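You operate a simulated robot arm through the tools that you are given. There is no shell and no other tool. Be economical: measure what you need, move in short steps, check, and stop when the job is done.

You run a simulated robot arm. Do the job below in one go: nothing can be reset, and whatever is moved stays where it is left.

Task
Square up the blue paper stack on the jog table.
Fine: stack on the tray, tray tilted, jog switch on till the edges are even; then switch off, tray level, stack back where it lay; leave the other stacks.

Only the result counts: the job must be done as asked and must still hold three seconds after the hand-in. Knocking over, shifting, dropping, spilling or breaking anything else fails it.

Robot
A 7-joint arm with a two-finger gripper, on a carriage that runs on a rail from [-2343, 1] to [37, 0] (x, y) and turns from -146 to 186 degrees about z. Base frame: it is fixed where the carriage stands at the start and does not move with it; the origin is on the floor, on the carriage's upright axis, x ahead of it, y to its left, z up; the surface under the hand at the start is at about z = 806. Lengths are in mm, angles in degrees, forces in N, time in s.
Its first joint turns from -149.0 to 149.0 degrees. Places, roughly: bed of the jog tray [400, 700, 900]; jog switch [100, 500, 800]; jog tray [300, 700, 900]. Payload 2.45 kg.
The TCP is the grasp point between the finger pads, 26 mm short of the fingertips. In the tool frame z runs along the fingers and y along their closing line. The gripper opens to 96 mm. The gripper's body begins 69 mm behind the TCP.
Orientation is that of the tool frame in the base frame, as a unit quaternion [w, x, y, z]. With the fingers straight down and closing along the base's y, the tool's x points along the base's -x, its y along +y and its z along -z.

Tools
- The arm moves only by the tool nudge_tool. Its argument "moves" is a list of rows, each a list of 3 entries, a list of its own where there are three numbers: the shift along the tool's x, y, z in units of 40 mm (1.0 is 40 mm), then the turn, a rotation vector about the tool's x, y, z in units of 6 degrees (1.0 is 6 degrees), then the finger opening in mm, from 0 to 96. In form: [[[dx, dy, dz], [ax, ay, az], hand], ...]. A call has 1 to 10 rows; each row shifts and turns the commanded pose from where the row before left it, along the tool's axes as they then stand. A call with a number of a shift or a turn outside -1 to 1 is refused whole. Rows are played at 5 a second. More than 50 mm and 8.6 degrees between two rows, or a gripper value outside its range, and nothing of the call is played. A pose out of reach is approached as far as the arm can. The call stops where the force on the tool passes 40 N (or 10 N more than at its start, if that is more) or the arm is blocked; 0.2 s more then pass. The fingers move at their own pace and stop on an object; they squeeze with about 40 N. The grip force told is the motor's: it shows also when the fingers shut on nothing. Time passes only in rows, and 0.2 s behind the last, so rows that do not move let the fingers close. It gives the time, the measured TCP pose, the force on the tool (base axes), the opening and the grip force at its end, in the units of the frame above (readings bear some noise), with the torque about the TCP (base axes, N m) and any sound that the robot's microphone picked up, and new pictures: "pictures" is both (left out), scene, wrist or none.
- Cameras (640 x 400 px; columns grow to the right, rows downward): "scene" is now at [3.9, 223.6, 1635.3]; the picture's right is [0.74, -0.67, 0.00], its down [-0.54, -0.60, -0.59] and it looks along [0.39, 0.43, -0.81] (base axes); focal length 268 px, centre (320, 200). "wrist" rides on the gripper at [82, 3, -98] in the tool frame; the picture's right is [-0.04, 1.00, 0.00], its down [-0.73, -0.03, -0.68] and it looks along [-0.68, -0.03, 0.73] (tool axes); focal length 256 px, centre (320, 200). There is no depth. A picture from a camera that has moved, and an enlarged one, comes with that camera's place and axes in the base frame and with its lens.
- move_column(by): slides the trunk up (or, below 0, down) by that many mm; the arm and the scene camera ride with it, the base frame stays. It gives what a move gives, with no picture.
- steer(legs): drives the robot by 1 to 6 legs, each [ahead, left, turn to the left] in mm, mm and degrees, along the robot's own axes; the way and the turn of a leg run together, so that a leg with both is an arc; at most 1500 mm and 180 degrees a leg. The arm and the cameras ride along, it lands a little off, and it stops where it bumps. It keeps to its track: a leg is cut to what the track allows. It gives what a move gives, and a new picture of the scene camera.
- aim_head(pan, tilt): turns the head with the scene camera to pan (to the left, within 155 degrees either way) and tilt (down, from -29 to 69), counted from straight ahead of the robot. It gives what a move gives, and a new picture of the scene camera.
- close_up(camera, box): a new picture of the part [left, top, right, bottom] of that camera's present view, enlarged. It takes no simulated time.
- finish_job(): hands the job in; it is judged then, once.

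Go step by step. Nothing tells you exact positions but the pictures and the camera data: compare them with the known pose of the tool, close in by small moves and look again before you grip or let go. The budget is 120 turns and 260 pictures, counting those below and the enlarged ones. Unless the task says otherwise, let go and move clear before handing in, and close with one line.

The tools are called after ">>>" by a JSON object that holds its "op" and its "data". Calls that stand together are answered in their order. nudge_tool: Moves the arm, as the interface text tells. Its arguments: {"type":"object","properties":{"moves":{"type":"array","items":{"type":"array"}},"pictures":{"type":"string","enum":["both","scene","wrist","none"]}},"required":["moves"]} The other tools are called the same way: move_column (by) slides the trunk up or down; steer (legs) drives the base; aim_head (pan, tilt) turns the head that bears the scene camera; close_up (camera, box) takes an enlarged picture of a part of a camera's view; finish_job () hands the job in.

At the start:

```text
t: 0.0
position: [369.3, 835.9, 1124.8]
orientation: [0.0, 0.0, 1.0, 0.0]
contact_force: [-0.4, -0.6, -0.2]
ft_torque: [0.01, -0.01, -0.02]
gripper_width: 95.8
finger_force: 0.1
trunk travel left (down, up): [-650.0, 60.0]
robot x, y, heading: [1.1, 4.0, 0.1]
head pan, tilt: [47.8, 54.1]
```

scene: 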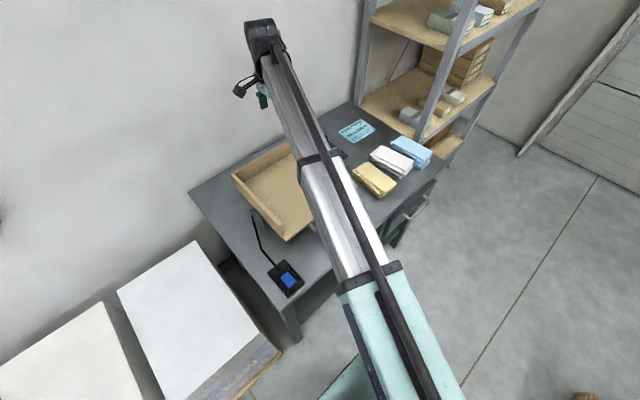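
wrist: 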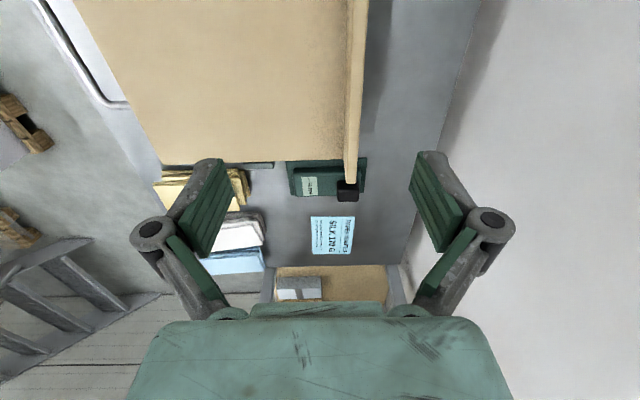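

I see a table with a wooden jog tray, a switch box with a blue rocker, and yellow, white and blue stacks at the right. I'll enlarge the views to see details first.

>>> {"op": "close_up", "data": {"camera": "scene", "box": [310, 90, 470, 210]}}

>>> {"op": "close_up", "data": {"camera": "scene", "box": [200, 130, 360, 310]}}

>>> {"op": "close_up", "data": {"camera": "wrist", "box": [140, 140, 420, 320]}}

```text
3.33 times, centred on (390, 150) of scene
camera zoom: at [3.9, 223.6, 1635.3], right [0.74, -0.67, 0.0], down [-0.54, -0.6, -0.59], along [0.39, 0.43, -0.81], focal length 895 px, centre (87, 367)
```

zoom: 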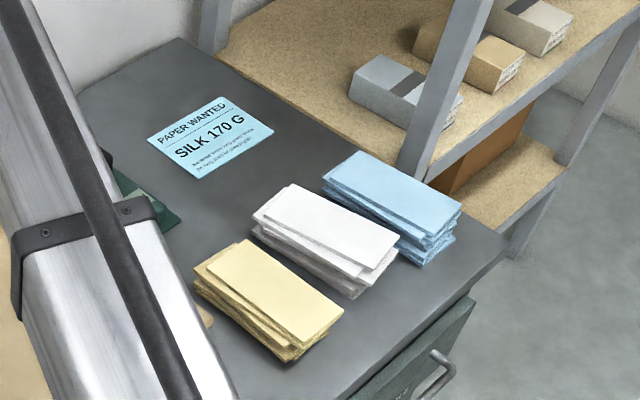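

```text
2.22 times, centred on (280, 220) of scene
camera zoom: at [3.9, 223.6, 1635.3], right [0.74, -0.67, 0.0], down [-0.54, -0.6, -0.59], along [0.39, 0.43, -0.81], focal length 596 px, centre (409, 156)
```

zoom: 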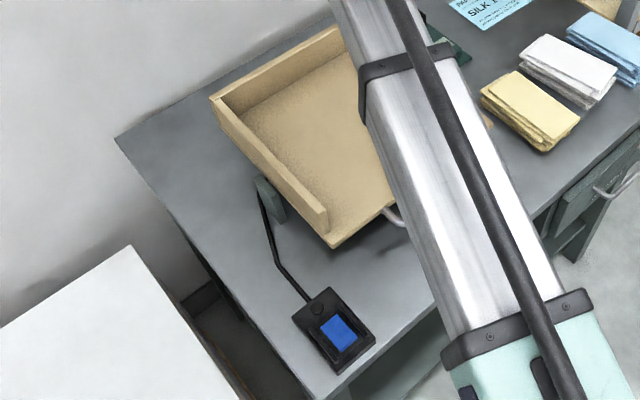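

```text
2.22 times, centred on (280, 230) of wrist
camera zoom: at [287.9, 839.8, 1223.2], right [0.04, 1.0, 0.0], down [0.73, -0.03, 0.68], along [0.68, -0.03, -0.73], focal length 569 px, centre (409, 133)
```

zoom: 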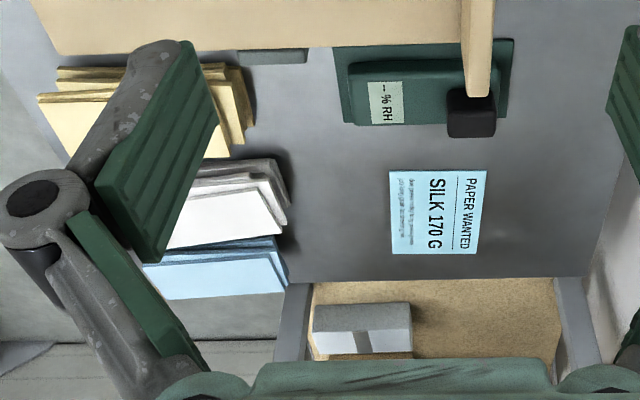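

Estimated: the stacks are about 150 × 70 mm, long side along y, and the blue one is near (840, 577). I'll move the hand over there, staying high, to look.

>>> {"op": "nudge_tool", "data": {"moves": [[[-0.9, -0.75, 0], [0, 0, 0], 96], [[-0.9, -0.75, 0], [0, 0, 0], 96], [[-0.9, -0.75, 0], [0, 0, 0], 96], [[-0.9, -0.75, 0], [0, 0, 0], 96], [[-0.9, -0.75, 0], [0, 0, 0], 96], [[-0.9, -0.75, 0], [0, 0, 0], 96], [[-0.9, -0.75, 0], [0, 0, 0], 96], [[-0.9, -0.75, 0], [0, 0, 0], 96]]}}

>>> {"op": "nudge_tool", "data": {"moves": [[[0, 0, 0], [0, 0, -1], 96], [[0, 0, 0], [0, 0, -1], 96], [[0, 0, 0], [0, 0, -1], 96], [[0, 0, 0], [0, 0, -1], 96], [[0, 0, 0], [0, 0, -1], 96], [[0, 0, 0], [0, 0, -1], 96], [[0, 0, 0], [0, 0, -1], 96], [[0, 0, 0], [0, 0, -1], 96]], "pictures": "none"}}

>>> {"op": "nudge_tool", "data": {"moves": [[[0, 0, 0], [0, 0, -1], 96], [[0, 0, 0], [0, 0, -1], 96], [[0, 0, 0], [0, 0, -1], 96], [[0, 0, 0], [0, 0, -1], 96], [[0, 0, 0], [0, 0, -1], 96], [[0, 0, 0], [0, 0, -1], 96], [[0, 0, 0], [0, 0, -1], 96]]}}

```text
t: 1.8
position: [659.3, 595.2, 1126.2]
orientation: [0.0, 0.001, 1.0, 0.0]
contact_force: [-0.1, 0.7, 0.4]
ft_torque: [-0.04, 0.01, 0.0]
gripper_width: 96.3
finger_force: 0.1
trunk travel left (down, up): [-650.0, 60.0]
robot x, y, heading: [1.8, 0.4, 0.1]
head pan, tilt: [47.8, 54.1]
camera scene: at [4.2, 223.5, 1635.3], right [0.74, -0.67, 0.0], down [-0.54, -0.6, -0.59], along [0.39, 0.43, -0.81], focal length 268 px, centre (320, 200)
camera wrist: at [577.7, 599.0, 1224.8], right [0.04, 1.0, 0.0], down [0.73, -0.03, 0.68], along [0.68, -0.03, -0.73], focal length 256 px, centre (320, 200)
```

scene: 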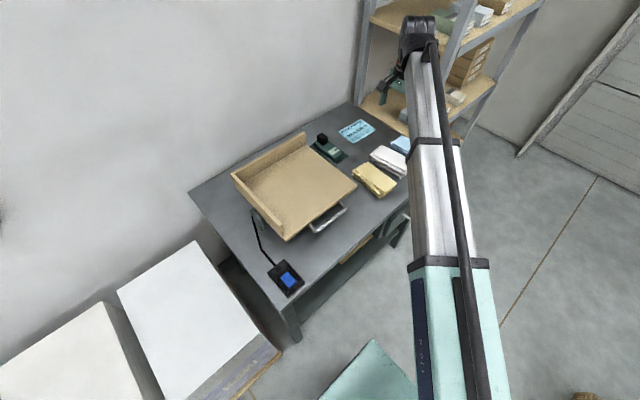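
wrist: 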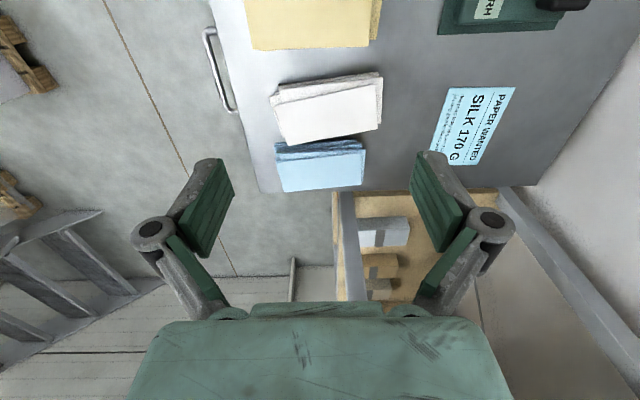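

```text
t: 3.6
position: [656.6, 596.1, 1125.5]
orientation: [0.0, -0.408, 0.913, 0.0]
contact_force: [0.4, -0.5, 0.6]
ft_torque: [0.0, 0.01, 0.0]
gripper_width: 96.0
finger_force: 0.0
trunk travel left (down, up): [-650.0, 60.0]
robot x, y, heading: [-1.9, -1.8, 0.0]
head pan, tilt: [47.8, 54.1]
```

```text
t: 5.2
position: [656.5, 594.3, 1124.9]
orientation: [0.0, 0.708, -0.706, 0.0]
contact_force: [1.3, -0.2, -0.5]
ft_torque: [0.03, -0.02, 0.03]
gripper_width: 95.9
finger_force: 0.0
trunk travel left (down, up): [-650.0, 60.0]
robot x, y, heading: [3.0, 3.7, 0.1]
head pan, tilt: [47.8, 54.1]
camera scene: at [3.9, 223.6, 1635.3], right [0.74, -0.67, 0.0], down [-0.54, -0.6, -0.59], along [0.39, 0.43, -0.81], focal length 268 px, centre (320, 200)
camera wrist: at [654.9, 515.1, 1223.2], right [-1.0, 0.04, 0.0], down [0.03, 0.73, 0.68], along [0.03, 0.68, -0.73], focal length 256 px, centre (320, 200)
```

scene: 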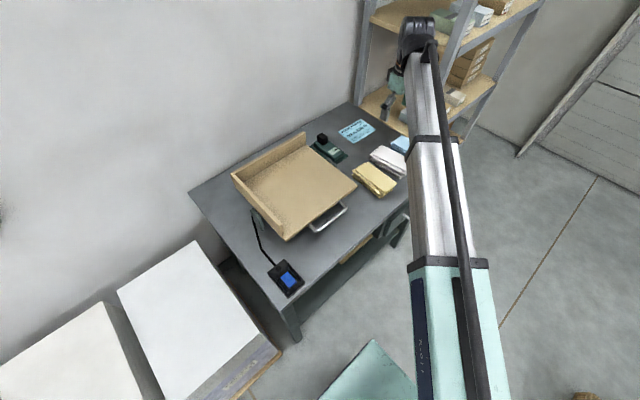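
wrist: 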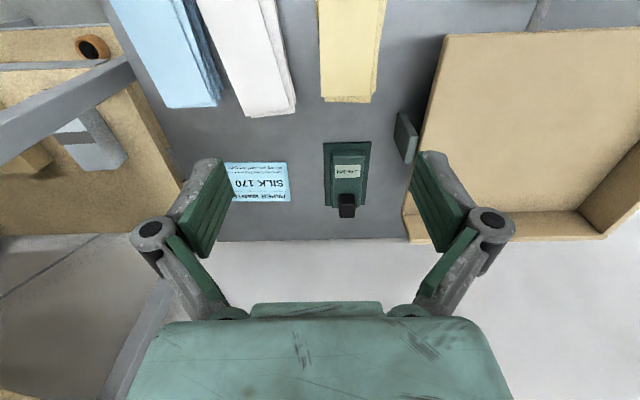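

The tray is now visible: walls on the left and back, handle at the front. I'll take a closer look at the tray mechanics and the stacks.

>>> {"op": "close_up", "data": {"camera": "scene", "box": [220, 120, 370, 250]}}

>>> {"op": "close_up", "data": {"camera": "scene", "box": [240, 190, 360, 310]}}

>>> {"op": "close_up", "data": {"camera": "wrist", "box": [100, 0, 420, 220]}}

```text
3.08 times, centred on (295, 185) of scene
camera zoom: at [3.9, 223.6, 1635.3], right [0.74, -0.67, 0.0], down [-0.54, -0.6, -0.59], along [0.39, 0.43, -0.81], focal length 826 px, centre (397, 246)
```

zoom: 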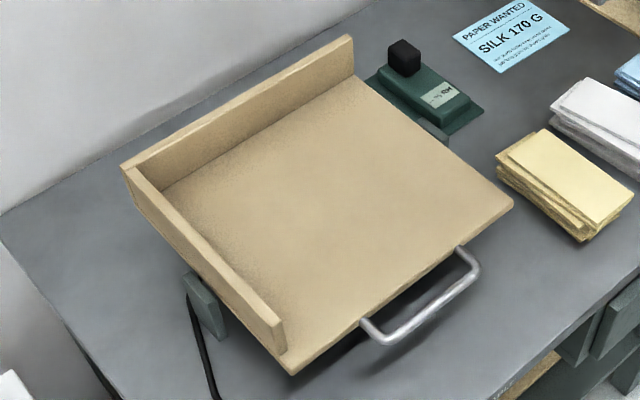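

```text
3.33 times, centred on (300, 250) of scene
camera zoom: at [3.9, 223.6, 1635.3], right [0.74, -0.67, 0.0], down [-0.54, -0.6, -0.59], along [0.39, 0.43, -0.81], focal length 895 px, centre (387, 33)
```

zoom: 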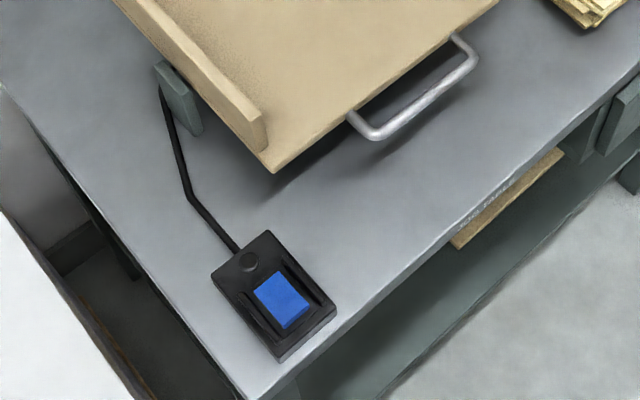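

```text
1.82 times, centred on (260, 110) of wrist
camera zoom: at [654.9, 515.1, 1223.2], right [-1.0, 0.04, 0.0], down [0.03, 0.73, 0.68], along [0.03, 0.68, -0.73], focal length 465 px, centre (429, 364)
```

zoom: 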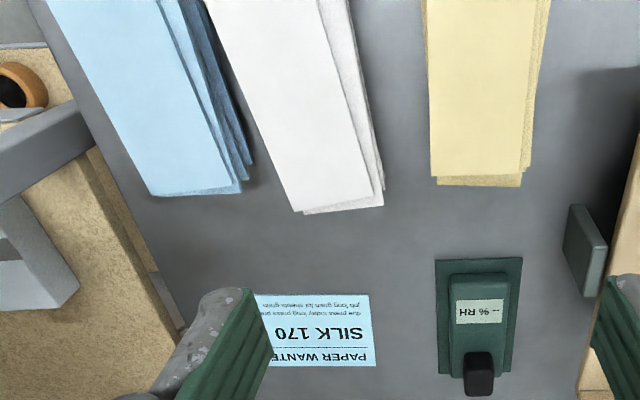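

The blue stack's centre is around (853, 585), at the edge of reach. I'll drive to the rail's end and bring the wrist camera closer.

>>> {"op": "steer", "data": {"legs": [[36, 0, 0]]}}

>>> {"op": "nudge_tool", "data": {"moves": [[[0.2, -0.7, 0.5], [0, 0, 0], 96], [[0.2, -0.7, 0.5], [0, 0, 0], 96], [[0.2, -0.7, 0.5], [0, 0, 0], 96], [[0.2, -0.7, 0.5], [0, 0, 0], 96]]}}

```text
t: 6.1
position: [693.6, 595.4, 1125.8]
orientation: [0.0, 0.707, -0.707, -0.001]
contact_force: [-0.6, 0.2, 0.6]
ft_torque: [0.0, 0.01, -0.03]
gripper_width: 96.1
finger_force: 0.0
trunk travel left (down, up): [-650.0, 60.0]
robot x, y, heading: [36.6, 0.7, 0.0]
head pan, tilt: [47.8, 54.1]
camera scene: at [38.9, 223.6, 1635.3], right [0.74, -0.67, 0.0], down [-0.54, -0.6, -0.59], along [0.39, 0.43, -0.81], focal length 268 px, centre (320, 200)
```

scene: 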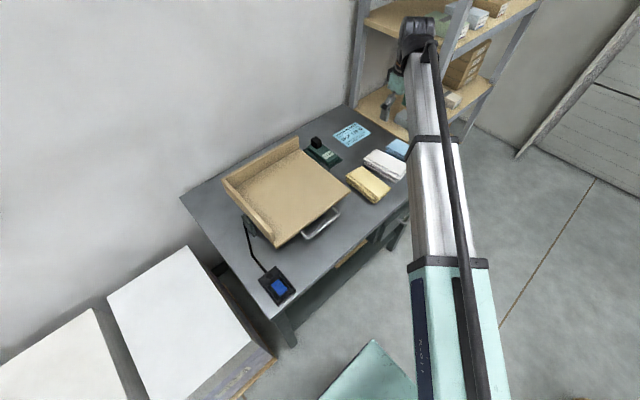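

```text
t: 7.1
position: [804.3, 562.4, 1047.5]
orientation: [-0.001, -0.706, 0.708, -0.001]
contact_force: [1.0, 0.7, -0.4]
ft_torque: [-0.01, 0.02, 0.03]
gripper_width: 95.9
finger_force: 0.0
trunk travel left (down, up): [-650.0, 60.0]
robot x, y, heading: [36.7, 1.1, 0.2]
head pan, tilt: [47.8, 54.1]
camera scene: at [39.0, 223.6, 1635.3], right [0.74, -0.67, 0.0], down [-0.54, -0.6, -0.59], along [0.39, 0.43, -0.81], focal length 268 px, centre (320, 200)
camera wrist: at [800.9, 482.2, 1145.6], right [-1.0, 0.04, 0.0], down [0.03, 0.73, 0.68], along [0.03, 0.68, -0.73], focal length 256 px, centre (320, 200)
```

scene: 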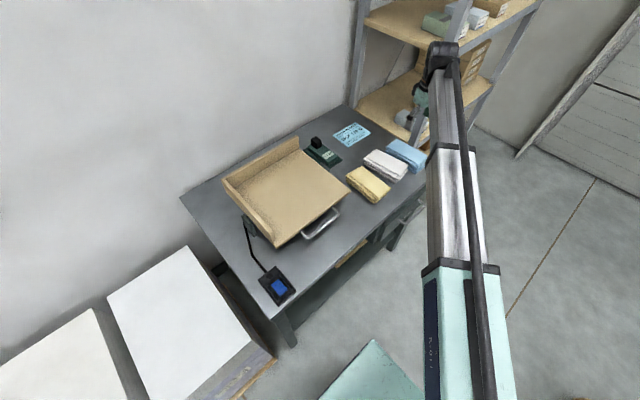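
wrist: 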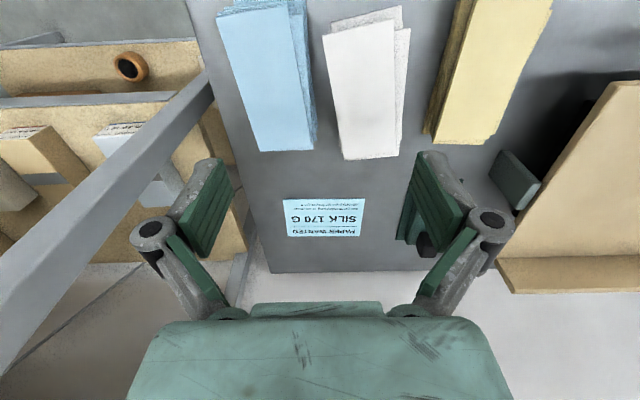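

The camera looks past the stack, so I'll back the hand toward the front and a bit right to centre the blue stack.

>>> {"op": "nudge_tool", "data": {"moves": [[[0.9, -0.4, 0.2], [0, 0, 0], 96], [[0.9, -0.4, 0.2], [0, 0, 0], 96], [[0.9, -0.4, 0.2], [0, 0, 0], 96]]}}

>>> {"op": "close_up", "data": {"camera": "wrist", "box": [220, 20, 460, 170]}}

>>> {"op": "close_up", "data": {"camera": "scene", "box": [340, 120, 440, 210]}}

```text
t: 7.9
position: [851.8, 454.8, 1022.0]
orientation: [0.001, -0.707, 0.707, 0.0]
contact_force: [-0.7, 0.0, -0.1]
ft_torque: [0.01, -0.03, 0.02]
gripper_width: 95.9
finger_force: 0.0
trunk travel left (down, up): [-650.0, 60.0]
robot x, y, heading: [31.5, 0.2, -0.1]
head pan, tilt: [47.8, 54.1]
camera scene: at [38.8, 223.7, 1635.3], right [0.74, -0.67, 0.0], down [-0.54, -0.6, -0.59], along [0.39, 0.43, -0.81], focal length 268 px, centre (320, 200)
camera wrist: at [849.3, 374.3, 1118.6], right [-1.0, 0.04, 0.0], down [0.03, 0.73, 0.68], along [0.03, 0.68, -0.73], focal length 256 px, centre (320, 200)
```

scene: 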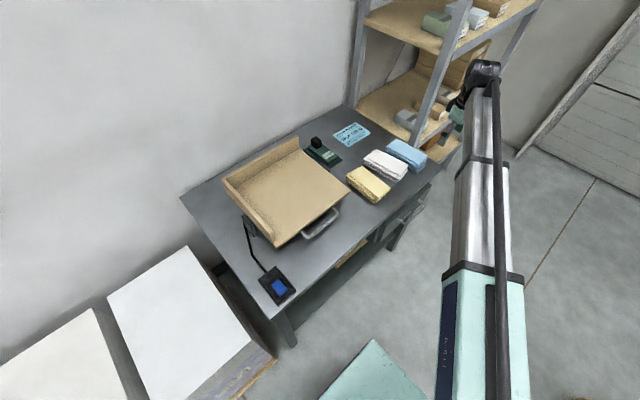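
wrist: 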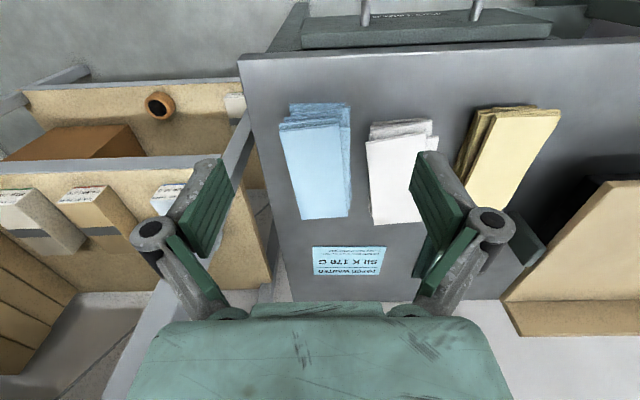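

```text
2.67 times, centred on (340, 95) of wrist
camera zoom: at [849.3, 374.3, 1118.6], right [-1.0, 0.04, 0.0], down [0.03, 0.73, 0.68], along [0.03, 0.68, -0.73], focal length 683 px, centre (267, 480)
```

zoom: 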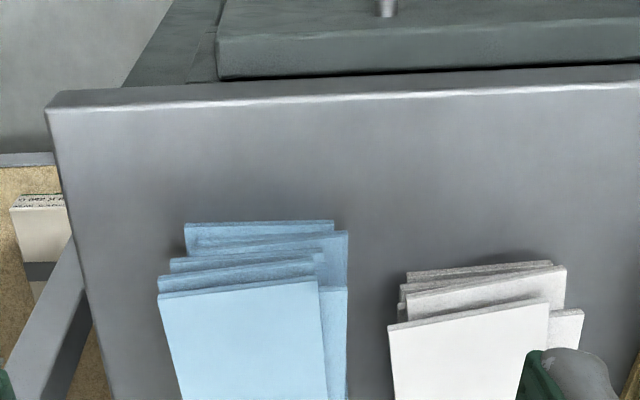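

```text
4.44 times, centred on (390, 165) of scene
camera zoom: at [38.8, 223.7, 1635.3], right [0.74, -0.67, 0.0], down [-0.54, -0.6, -0.59], along [0.39, 0.43, -0.81], focal length 1193 px, centre (9, 356)
```

zoom: 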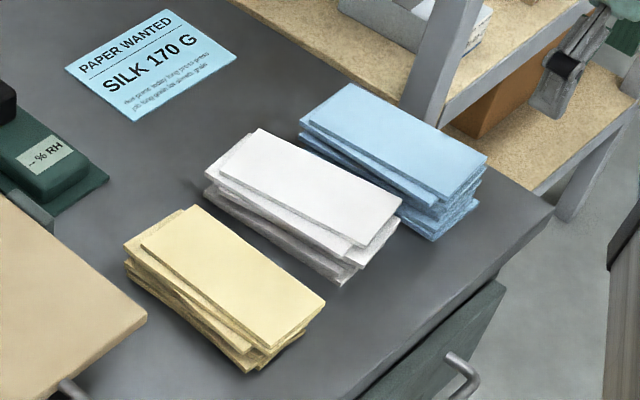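

The blue layers span x ≈ 817–900 and y ≈ 500–665, and the gap to the white stack is narrow. I'll descend a bit and measure from closer.

>>> {"op": "nudge_tool", "data": {"moves": [[[-0.3, -0.1, 0.7], [0, 0, 0], 96], [[-0.3, -0.1, 0.7], [0, 0, 0], 96], [[0, 0, 0], [0, 0, 0], 96]], "pictures": "wrist"}}

>>> {"op": "close_up", "data": {"camera": "wrist", "box": [200, 40, 440, 240]}}

```text
t: 8.7
position: [861.0, 478.9, 965.2]
orientation: [0.0, 0.707, -0.707, 0.0]
contact_force: [0.7, 0.2, 0.1]
ft_torque: [0.01, -0.04, 0.0]
gripper_width: 95.8
finger_force: 0.1
trunk travel left (down, up): [-650.0, 60.0]
robot x, y, heading: [33.5, 1.3, -0.3]
head pan, tilt: [47.8, 54.1]
camera wrist: at [858.5, 399.1, 1063.1], right [-1.0, 0.04, 0.0], down [0.03, 0.73, 0.68], along [0.03, 0.68, -0.73], focal length 256 px, centre (320, 200)
```

wrist: 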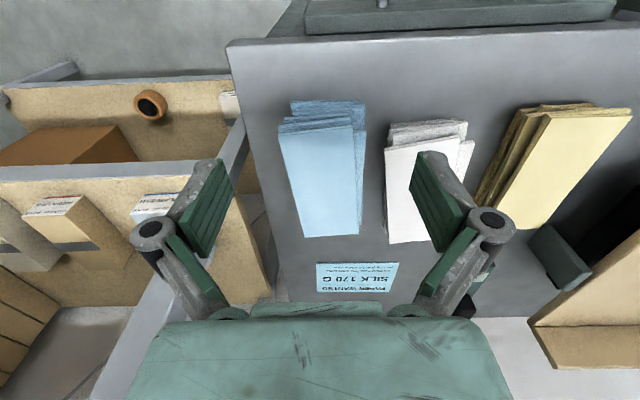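

```text
2.00 times, centred on (320, 140) of wrist
camera zoom: at [858.5, 399.1, 1063.1], right [-1.0, 0.04, 0.0], down [0.03, 0.73, 0.68], along [0.03, 0.68, -0.73], focal length 512 px, centre (320, 320)
```

zoom: 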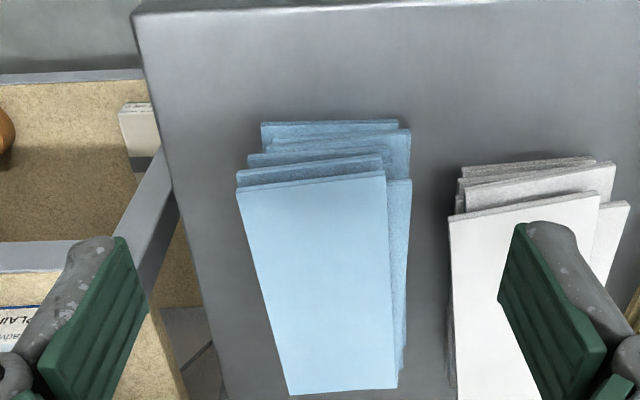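

I get the blue/white gap at about x 793–815 around y = 588, so the left finger fits with the TCP at x ≈ 857.5. I'll go above that point and check reach.

>>> {"op": "nudge_tool", "data": {"moves": [[[-0.9, 0.02, 0.2], [0, 0, 0], 96], [[-0.9, 0.02, 0.2], [0, 0, 0], 96], [[-0.9, 0.02, 0.2], [0, 0, 0], 96], [[0, 0, 0.4], [0, 0, 0], 96], [[0, 0, 0], [0, 0, 0], 96]]}}

>>> {"op": "close_up", "data": {"camera": "wrist", "box": [200, 20, 440, 220]}}

```text
t: 9.9
position: [858.2, 588.2, 925.9]
orientation: [0.0, 0.707, -0.707, 0.0]
contact_force: [0.5, -0.9, -0.3]
ft_torque: [0.0, 0.02, -0.03]
gripper_width: 96.3
finger_force: 0.2
trunk travel left (down, up): [-650.0, 60.0]
robot x, y, heading: [34.4, -1.3, 0.1]
head pan, tilt: [47.8, 54.1]
camera scene: at [38.8, 223.5, 1635.3], right [0.74, -0.67, 0.0], down [-0.54, -0.6, -0.59], along [0.39, 0.43, -0.81], focal length 268 px, centre (320, 200)
camera wrist: at [855.3, 507.1, 1023.9], right [-1.0, 0.04, 0.0], down [0.03, 0.73, 0.68], along [0.03, 0.68, -0.73], focal length 256 px, centre (320, 200)
```

scene: 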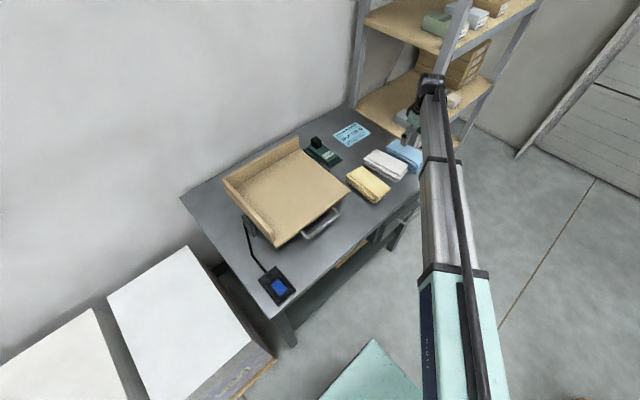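
wrist: 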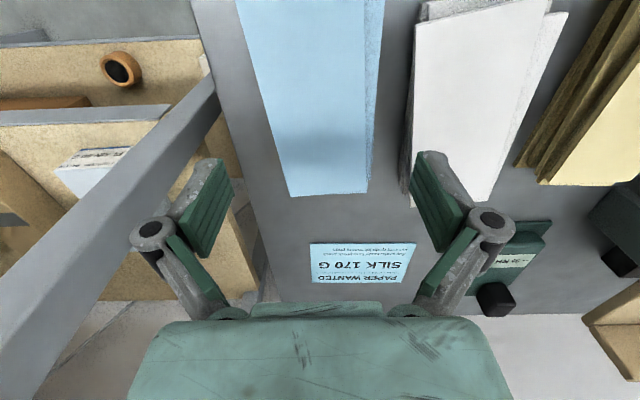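

```text
2.00 times, centred on (320, 120) of wrist
camera zoom: at [855.3, 507.1, 1023.9], right [-1.0, 0.04, 0.0], down [0.03, 0.73, 0.68], along [0.03, 0.68, -0.73], focal length 512 px, centre (320, 360)
```

zoom: 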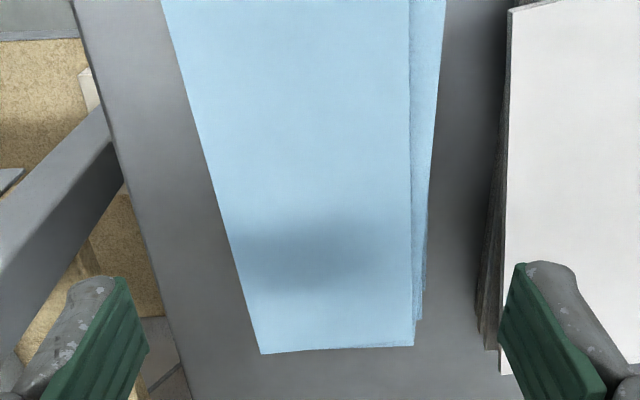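

Clearances look as computed: white edge about 794, blue edge about 814. I'll turn the hand 4° to match the stack's yaw and come down to just above the stack top.

>>> {"op": "nudge_tool", "data": {"moves": [[[0, 0.02, 0], [0, 0, -0.7], 96], [[0, 0, 0.6], [0, 0, 0], 96], [[0, 0, 0.5], [0, 0, 0], 96], [[0, 0, 0], [0, 0, 0], 96]]}}

>>> {"op": "close_up", "data": {"camera": "scene", "box": [360, 110, 460, 190]}}

```text
t: 10.9
position: [857.5, 588.2, 881.6]
orientation: [0.001, 0.733, -0.68, 0.0]
contact_force: [0.3, -0.1, -0.9]
ft_torque: [0.01, -0.05, -0.02]
gripper_width: 95.9
finger_force: 0.1
trunk travel left (down, up): [-650.0, 60.0]
robot x, y, heading: [37.9, 0.8, 0.0]
head pan, tilt: [47.8, 54.1]
camera scene: at [38.8, 223.6, 1635.3], right [0.74, -0.67, 0.0], down [-0.54, -0.6, -0.59], along [0.39, 0.43, -0.81], focal length 268 px, centre (320, 200)
camera wrist: at [860.7, 508.0, 978.9], right [-1.0, -0.03, 0.0], down [-0.02, 0.73, 0.68], along [-0.02, 0.68, -0.73], focal length 256 px, centre (320, 200)
```

scene: 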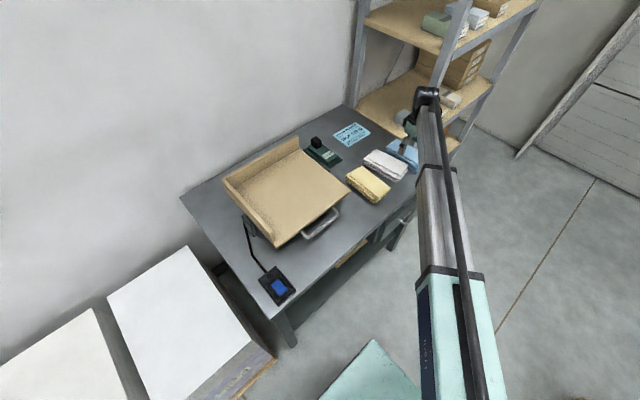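
wrist: 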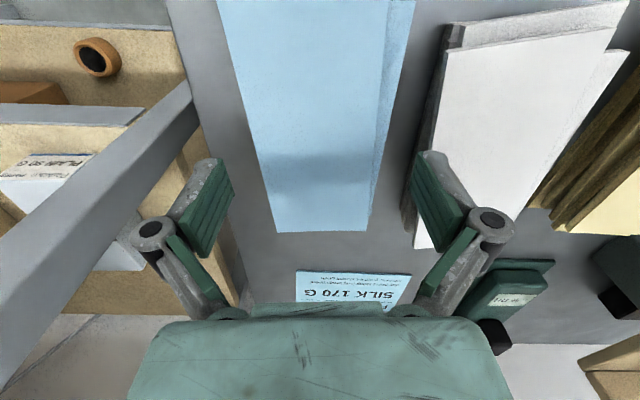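

```text
5.00 times, centred on (410, 150) of scene
camera zoom: at [38.8, 223.6, 1635.3], right [0.74, -0.67, 0.0], down [-0.54, -0.6, -0.59], along [0.39, 0.43, -0.81], focal length 1342 px, centre (-130, 450)
```

zoom: 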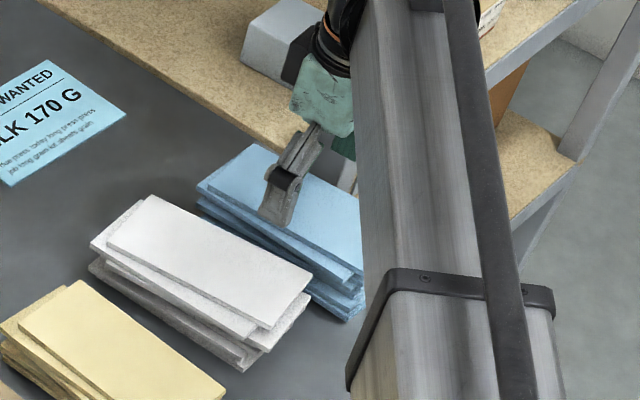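

The finger position matches the projection. I'll descend in small steps, watching the force.

>>> {"op": "nudge_tool", "data": {"moves": [[[0, 0, 0.25], [0, 0, 0], 96], [[0, 0, 0.25], [0, 0, 0], 96], [[0, 0, 0], [0, 0, 0], 96]]}}

>>> {"op": "close_up", "data": {"camera": "scene", "box": [360, 110, 460, 190]}}

```text
t: 11.7
position: [857.9, 587.7, 860.4]
orientation: [0.0, 0.733, -0.681, 0.001]
contact_force: [-0.1, 0.5, -0.4]
ft_torque: [0.01, 0.01, 0.01]
gripper_width: 96.1
finger_force: 0.0
trunk travel left (down, up): [-650.0, 60.0]
robot x, y, heading: [33.7, -1.3, -0.4]
head pan, tilt: [47.8, 54.1]
camera scene: at [38.8, 223.6, 1635.3], right [0.74, -0.67, 0.0], down [-0.54, -0.6, -0.59], along [0.39, 0.43, -0.81], focal length 268 px, centre (320, 200)
camera wrist: at [860.8, 506.8, 959.5], right [-1.0, -0.03, 0.0], down [-0.02, 0.73, 0.68], along [-0.02, 0.68, -0.73], focal length 256 px, centre (320, 200)
```

scene: 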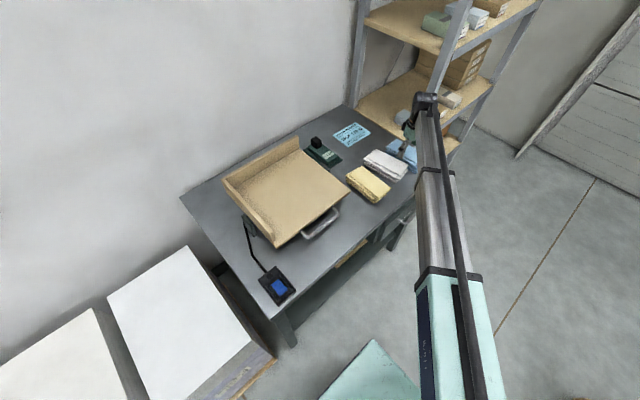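
wrist: 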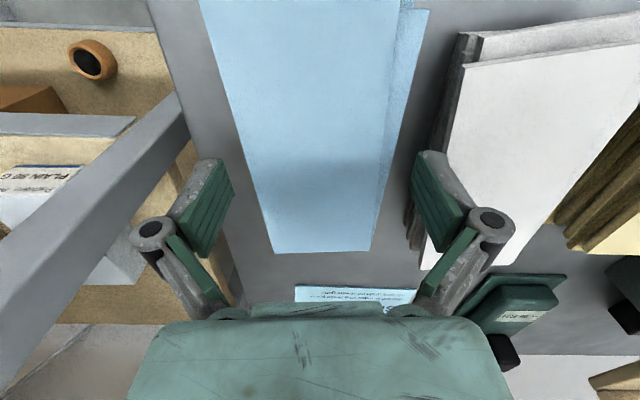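

```text
5.00 times, centred on (410, 150) of scene
camera zoom: at [38.8, 223.6, 1635.3], right [0.74, -0.67, 0.0], down [-0.54, -0.6, -0.59], along [0.39, 0.43, -0.81], focal length 1342 px, centre (-130, 450)
```

zoom: 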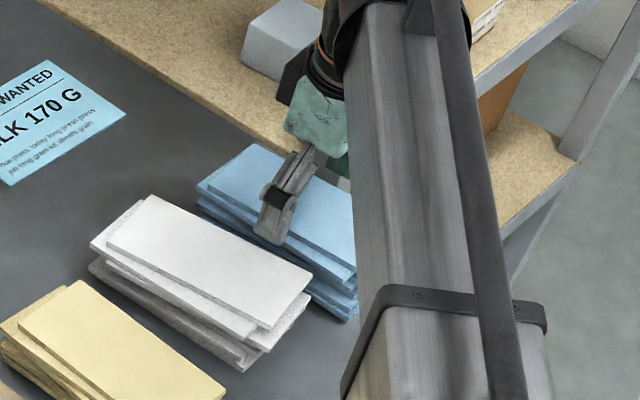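

The fingertips sit higher than nominal while open (linkage arc), so they're not yet in the gap. I'll shift slightly back, where the gap is wider, then go down in small steps.

>>> {"op": "nudge_tool", "data": {"moves": [[[-0.4, -0.05, 0], [0, 0, 0], 96], [[0, 0, 0.2], [0, 0, 0], 96], [[0, 0, 0.2], [0, 0, 0], 96], [[0, 0, 0], [0, 0, 0], 96]]}}

>>> {"op": "close_up", "data": {"camera": "wrist", "box": [200, 60, 500, 280]}}

>>> {"op": "close_up", "data": {"camera": "scene", "box": [360, 120, 440, 190]}}

```text
t: 12.7
position: [857.4, 603.9, 846.8]
orientation: [0.001, 0.732, -0.681, 0.0]
contact_force: [-0.4, 0.6, 0.5]
ft_torque: [0.0, -0.01, 0.03]
gripper_width: 95.9
finger_force: 0.1
trunk travel left (down, up): [-650.0, 60.0]
robot x, y, heading: [33.7, -0.6, -0.1]
head pan, tilt: [47.8, 54.1]
camera scene: at [38.8, 223.6, 1635.3], right [0.74, -0.67, 0.0], down [-0.54, -0.6, -0.59], along [0.39, 0.43, -0.81], focal length 268 px, centre (320, 200)
camera wrist: at [860.5, 522.6, 943.9], right [-1.0, -0.03, 0.0], down [-0.02, 0.73, 0.68], along [-0.02, 0.68, -0.73], focal length 256 px, centre (320, 200)
```

scene: 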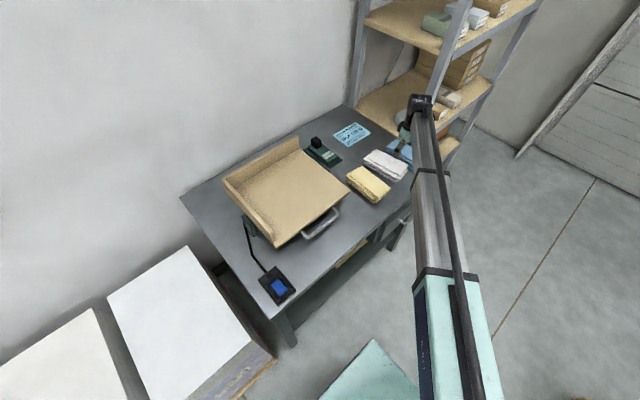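
wrist: 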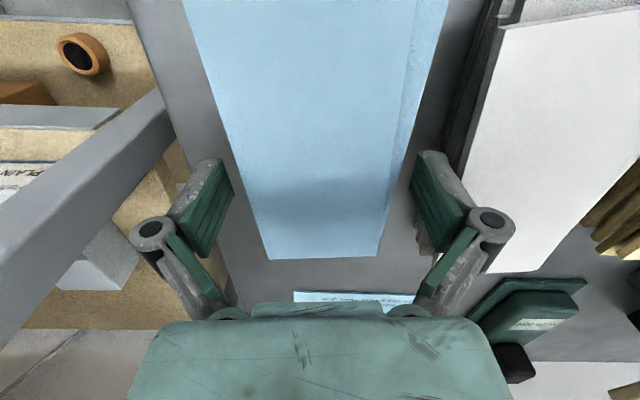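

```text
1.82 times, centred on (350, 170) of wrist
camera zoom: at [860.5, 522.6, 943.9], right [-1.0, -0.03, 0.0], down [-0.02, 0.73, 0.68], along [-0.02, 0.68, -0.73], focal length 465 px, centre (266, 254)
```

zoom: 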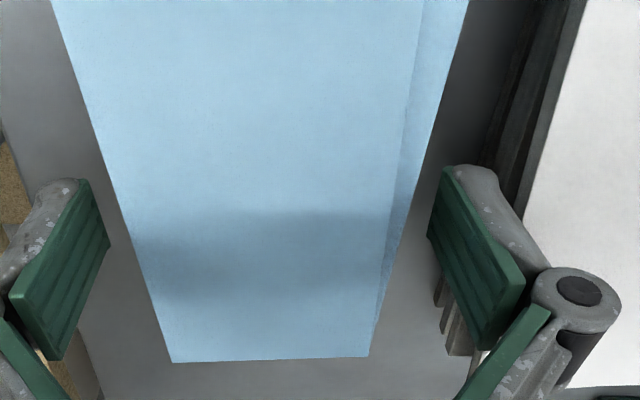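

```text
5.71 times, centred on (400, 155) of scene
camera zoom: at [38.8, 223.6, 1635.3], right [0.74, -0.67, 0.0], down [-0.54, -0.6, -0.59], along [0.39, 0.43, -0.81], focal length 1534 px, centre (-137, 457)
```

zoom: 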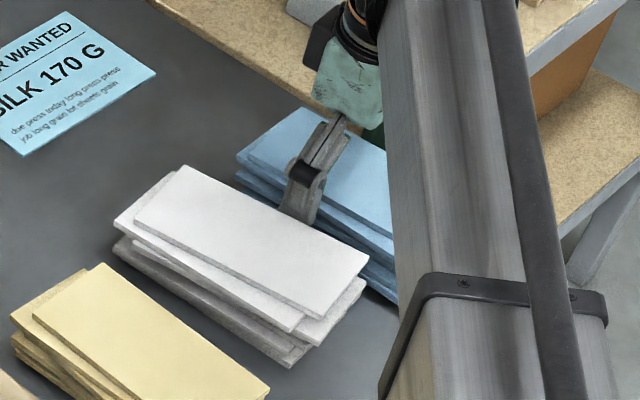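

The finger sits cleanly in the gap with about 5 mm to blue. I'll shift 1 mm to the right and continue down to grip height.

>>> {"op": "nudge_tool", "data": {"moves": [[[0, -0.04, 0], [0, 0, 0], 96], [[0, 0, 0.2], [0, 0, 0], 96], [[0, 0, 0.2], [0, 0, 0], 96], [[0, 0, 0], [0, 0, 0], 96]]}}

>>> {"op": "close_up", "data": {"camera": "wrist", "box": [200, 60, 500, 280]}}

```text
t: 13.7
position: [859.7, 602.9, 829.5]
orientation: [0.0, 0.733, -0.681, 0.0]
contact_force: [-0.8, -0.4, -0.4]
ft_torque: [-0.02, 0.01, 0.0]
gripper_width: 96.0
finger_force: 0.0
trunk travel left (down, up): [-650.0, 60.0]
robot x, y, heading: [35.4, 0.9, 0.1]
head pan, tilt: [47.8, 54.1]
camera scene: at [38.8, 223.6, 1635.3], right [0.74, -0.67, 0.0], down [-0.54, -0.6, -0.59], along [0.39, 0.43, -0.81], focal length 268 px, centre (320, 200)
camera wrist: at [862.7, 522.9, 927.8], right [-1.0, -0.03, 0.0], down [-0.02, 0.73, 0.68], along [-0.02, 0.68, -0.73], focal length 256 px, centre (320, 200)
```

scene: 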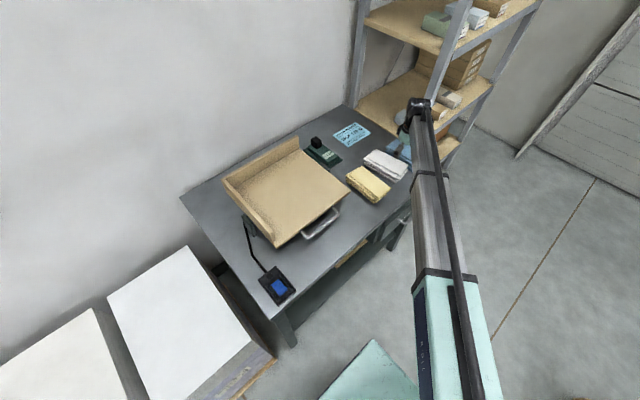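
wrist: 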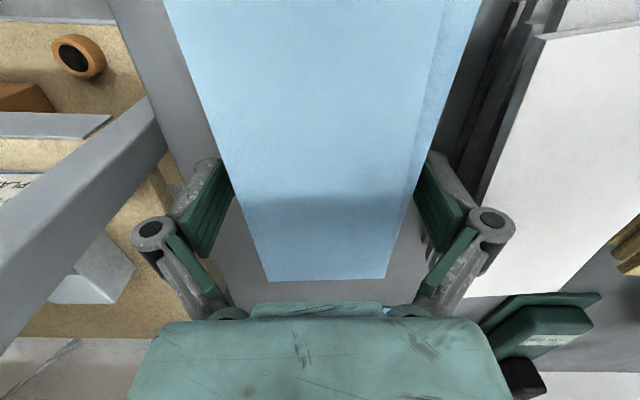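

```text
1.82 times, centred on (350, 170) of wrist
camera zoom: at [862.7, 522.9, 927.8], right [-1.0, -0.03, 0.0], down [-0.02, 0.73, 0.68], along [-0.02, 0.68, -0.73], focal length 465 px, centre (266, 254)
```

zoom: 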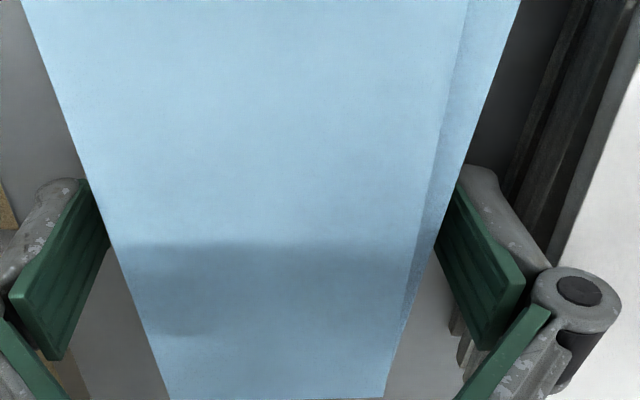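

The fingers straddle the stack with room. I'll lower a touch more and close gradually.

>>> {"op": "nudge_tool", "data": {"moves": [[[0, 0.04, 0.08], [0, 0, 0], 92], [[0, 0.04, 0], [0, 0, 0], 86], [[0, 0, 0], [0, 0, 0], 82], [[0, 0, 0], [0, 0, 0], 78], [[0, 0, 0], [0, 0, 0], 74], [[0, 0, 0], [0, 0, 0], 70], [[0, 0, 0], [0, 0, 0], 66], [[0, 0, 0], [0, 0, 0], 60], [[0, 0, 0], [0, 0, 0], 60]]}}

>>> {"op": "close_up", "data": {"camera": "scene", "box": [360, 120, 440, 190]}}

```text
t: 15.7
position: [854.7, 603.8, 826.4]
orientation: [-0.001, 0.732, -0.681, 0.0]
contact_force: [-2.5, -0.1, 3.2]
ft_torque: [-0.21, 0.29, -0.16]
gripper_width: 69.7
finger_force: 40.2
trunk travel left (down, up): [-650.0, 60.0]
robot x, y, heading: [36.3, 1.2, -0.1]
head pan, tilt: [47.8, 54.1]
camera scene: at [38.1, 223.4, 1635.4], right [0.74, -0.67, 0.0], down [-0.54, -0.6, -0.59], along [0.39, 0.43, -0.81], focal length 268 px, centre (320, 200)
camera wrist: at [858.9, 523.0, 924.7], right [-1.0, -0.03, 0.0], down [-0.02, 0.73, 0.68], along [-0.02, 0.68, -0.73], focal length 256 px, centre (320, 200)
```

scene: 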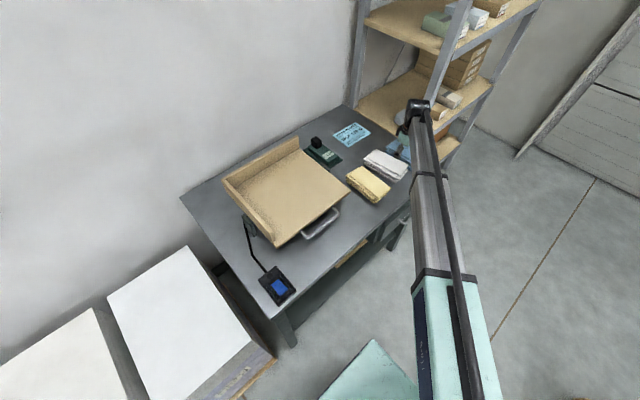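
wrist: 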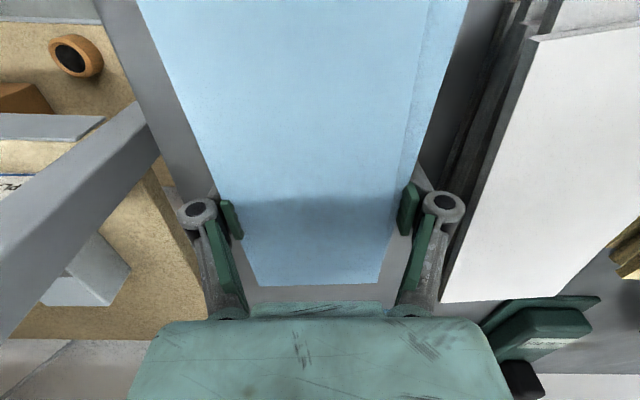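

```text
5.71 times, centred on (400, 155) of scene
camera zoom: at [38.1, 223.4, 1635.4], right [0.74, -0.67, 0.0], down [-0.54, -0.6, -0.59], along [0.39, 0.43, -0.81], focal length 1534 px, centre (-137, 457)
```

zoom: 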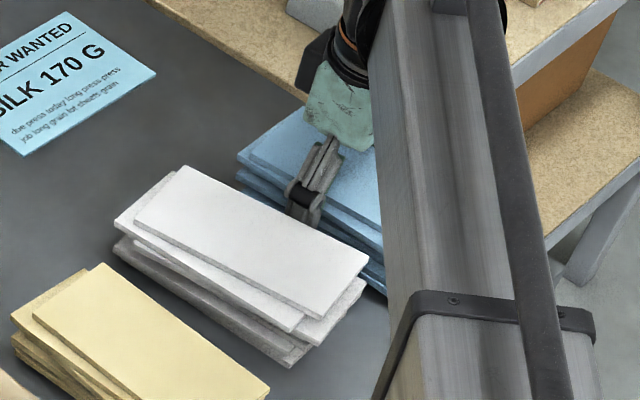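

The grip shows 69.7 mm at 40 N. I'll lift a little and look.

>>> {"op": "nudge_tool", "data": {"moves": [[[0, 0, -0.3], [0, 0, 0], 60], [[0, 0, -0.4], [0, 0, 0], 60], [[0, 0, -0.5], [0, 0, 0], 60], [[0, 0, -0.5], [0, 0, 0], 60], [[0, 0, 0], [0, 0, 0], 60]]}}

>>> {"op": "close_up", "data": {"camera": "scene", "box": [360, 110, 460, 190]}}

```text
t: 16.9
position: [856.5, 601.9, 895.0]
orientation: [0.0, 0.732, -0.681, 0.001]
contact_force: [-0.3, -0.4, 0.4]
ft_torque: [0.03, 0.01, 0.02]
gripper_width: 60.0
finger_force: 0.1
trunk travel left (down, up): [-650.0, 60.0]
robot x, y, heading: [32.4, -0.3, -0.2]
head pan, tilt: [47.8, 54.1]
camera scene: at [38.7, 223.5, 1635.3], right [0.74, -0.67, 0.0], down [-0.54, -0.6, -0.59], along [0.39, 0.43, -0.81], focal length 268 px, centre (320, 200)
camera wrist: at [860.1, 522.0, 992.8], right [-1.0, -0.03, 0.0], down [-0.02, 0.73, 0.68], along [-0.02, 0.68, -0.73], focal length 256 px, centre (320, 200)
```

scene: 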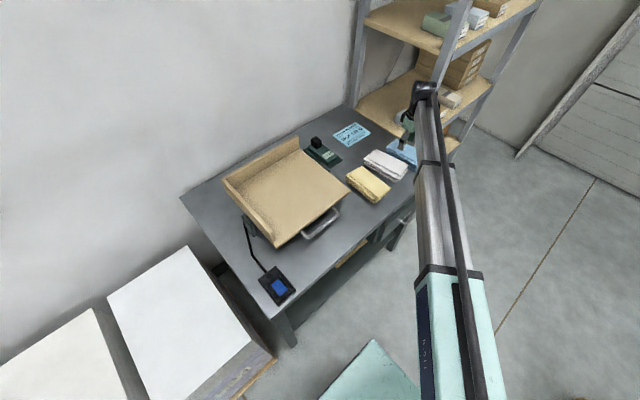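
wrist: 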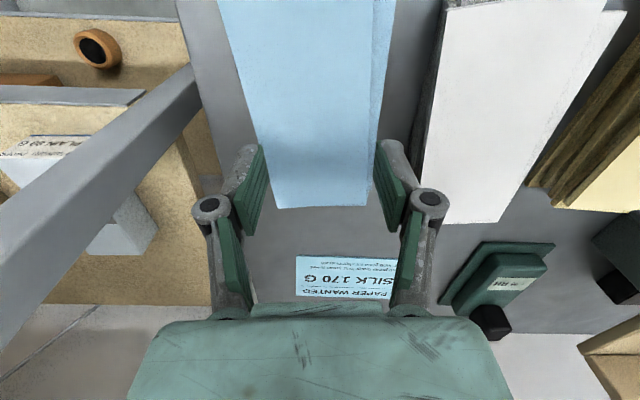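

```text
5.00 times, centred on (410, 150) of scene
camera zoom: at [38.7, 223.5, 1635.3], right [0.74, -0.67, 0.0], down [-0.54, -0.6, -0.59], along [0.39, 0.43, -0.81], focal length 1342 px, centre (-130, 450)
```

zoom: 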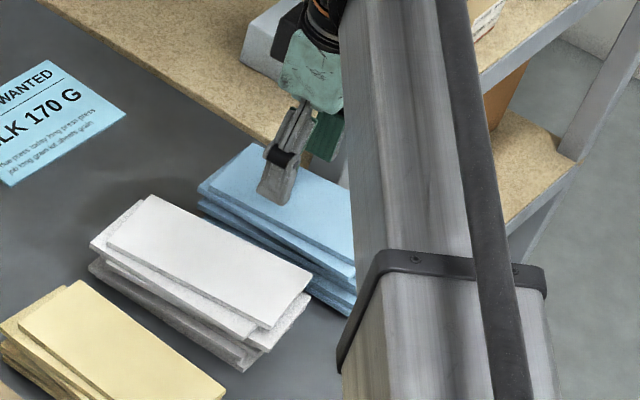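

The fingers slipped off and the stack seems unmoved. I'll re-grip at the same spot, a bit lower, and lift very slowly, reading forces.

>>> {"op": "nudge_tool", "data": {"moves": [[[0, 0, 0], [0, 0, 0], 96], [[0.1, -0.03, 0.5], [0, 0, 0], 96], [[0, 0, 0.5], [0, 0, 0], 96], [[0, 0, 0.5], [0, 0, 0], 96], [[0, 0, 0.2], [0, 0, 0], 96], [[0, 0, 0.1], [0, 0, 0], 96], [[0, 0, 0], [0, 0, 0], 96]], "pictures": "wrist"}}

>>> {"op": "close_up", "data": {"camera": "wrist", "box": [140, 0, 500, 300]}}

```text
t: 18.5
position: [859.3, 599.2, 821.3]
orientation: [0.0, 0.733, -0.681, 0.0]
contact_force: [-1.0, -0.6, -0.2]
ft_torque: [-0.02, 0.0, -0.01]
gripper_width: 96.2
finger_force: 0.0
trunk travel left (down, up): [-650.0, 60.0]
robot x, y, heading: [35.4, 1.4, -0.3]
head pan, tilt: [47.8, 54.1]
camera wrist: at [861.2, 519.3, 919.6], right [-1.0, -0.03, 0.0], down [-0.02, 0.73, 0.68], along [-0.02, 0.68, -0.73], focal length 256 px, centre (320, 200)
```

wrist: 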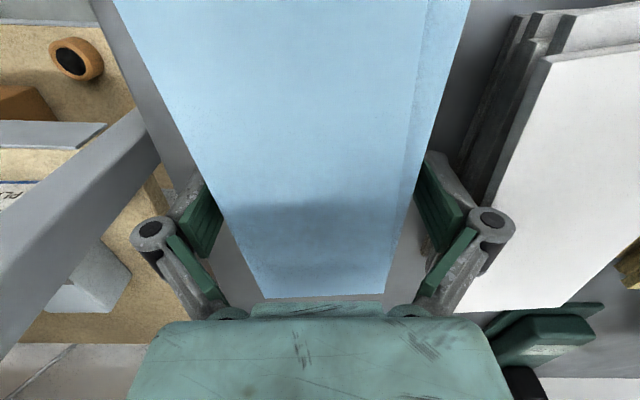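

```text
1.33 times, centred on (320, 150) of wrist
camera zoom: at [861.2, 519.3, 919.6], right [-1.0, -0.03, 0.0], down [-0.02, 0.73, 0.68], along [-0.02, 0.68, -0.73], focal length 341 px, centre (320, 267)
```

zoom: 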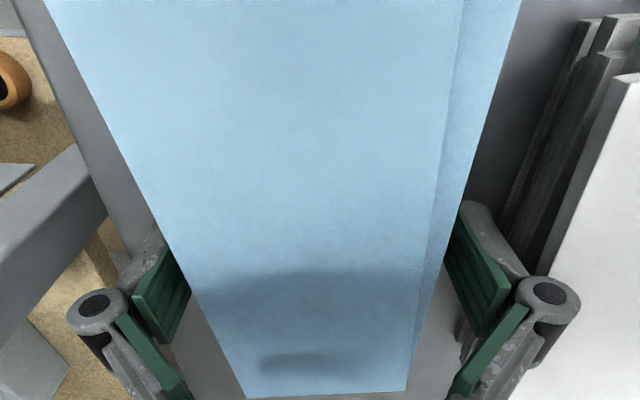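

Tips are clear at this depth. I'll close gradually and lift by 2 mm to read the load.

>>> {"op": "nudge_tool", "data": {"moves": [[[0, 0.07, -0.05], [0, 0, 0], 84], [[0, 0, 0], [0, 0, 0], 76], [[0, 0, 0], [0, 0, 0], 70], [[0, 0, 0], [0, 0, 0], 40], [[0, 0, 0], [0, 0, 0], 20], [[0, 0, 0], [0, 0, 0], 20]], "pictures": "none"}}

>>> {"op": "nudge_tool", "data": {"moves": [[[0, 0, -0.05], [0, 0, 0], 20], [[0, 0, -0.05], [0, 0, 0], 20], [[0, 0, -0.05], [0, 0, 0], 20], [[0, 0, 0], [0, 0, 0], 20]]}}

```text
t: 19.9
position: [854.7, 599.2, 824.7]
orientation: [0.0, 0.732, -0.681, 0.0]
contact_force: [3.4, 1.1, 5.5]
ft_torque: [-0.09, -0.19, 0.1]
gripper_width: 69.3
finger_force: 40.1
trunk travel left (down, up): [-650.0, 60.0]
robot x, y, heading: [34.9, -1.8, -0.2]
head pan, tilt: [47.8, 54.1]
```

```text
t: 20.9
position: [855.3, 600.1, 831.2]
orientation: [0.0, 0.732, -0.681, 0.0]
contact_force: [-0.4, -0.4, -2.8]
ft_torque: [0.06, -0.01, 0.01]
gripper_width: 69.4
finger_force: 40.2
trunk travel left (down, up): [-650.0, 60.0]
robot x, y, heading: [35.5, 2.8, 0.0]
head pan, tilt: [47.8, 54.1]
camera scene: at [39.2, 223.9, 1635.2], right [0.74, -0.67, 0.0], down [-0.55, -0.6, -0.59], along [0.39, 0.43, -0.81], focal length 268 px, centre (320, 200)
camera wrist: at [859.2, 519.0, 928.0], right [-1.0, -0.03, 0.0], down [-0.02, 0.73, 0.68], along [-0.02, 0.68, -0.73], focal length 256 px, centre (320, 200)
```

scene: 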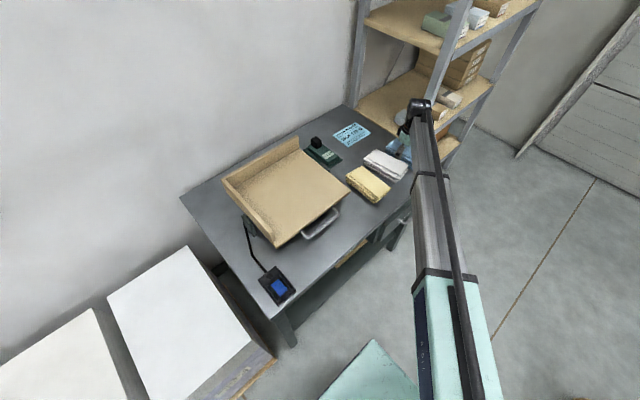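
wrist: 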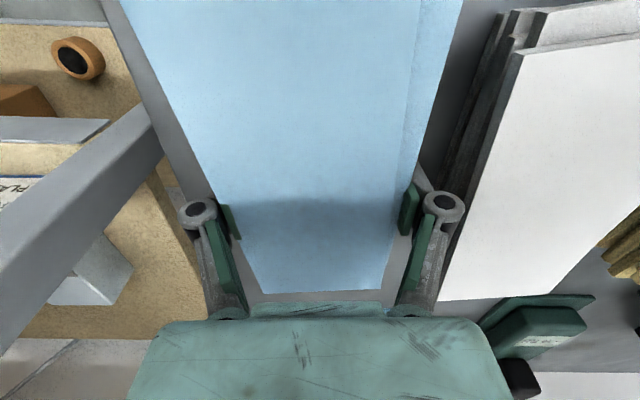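

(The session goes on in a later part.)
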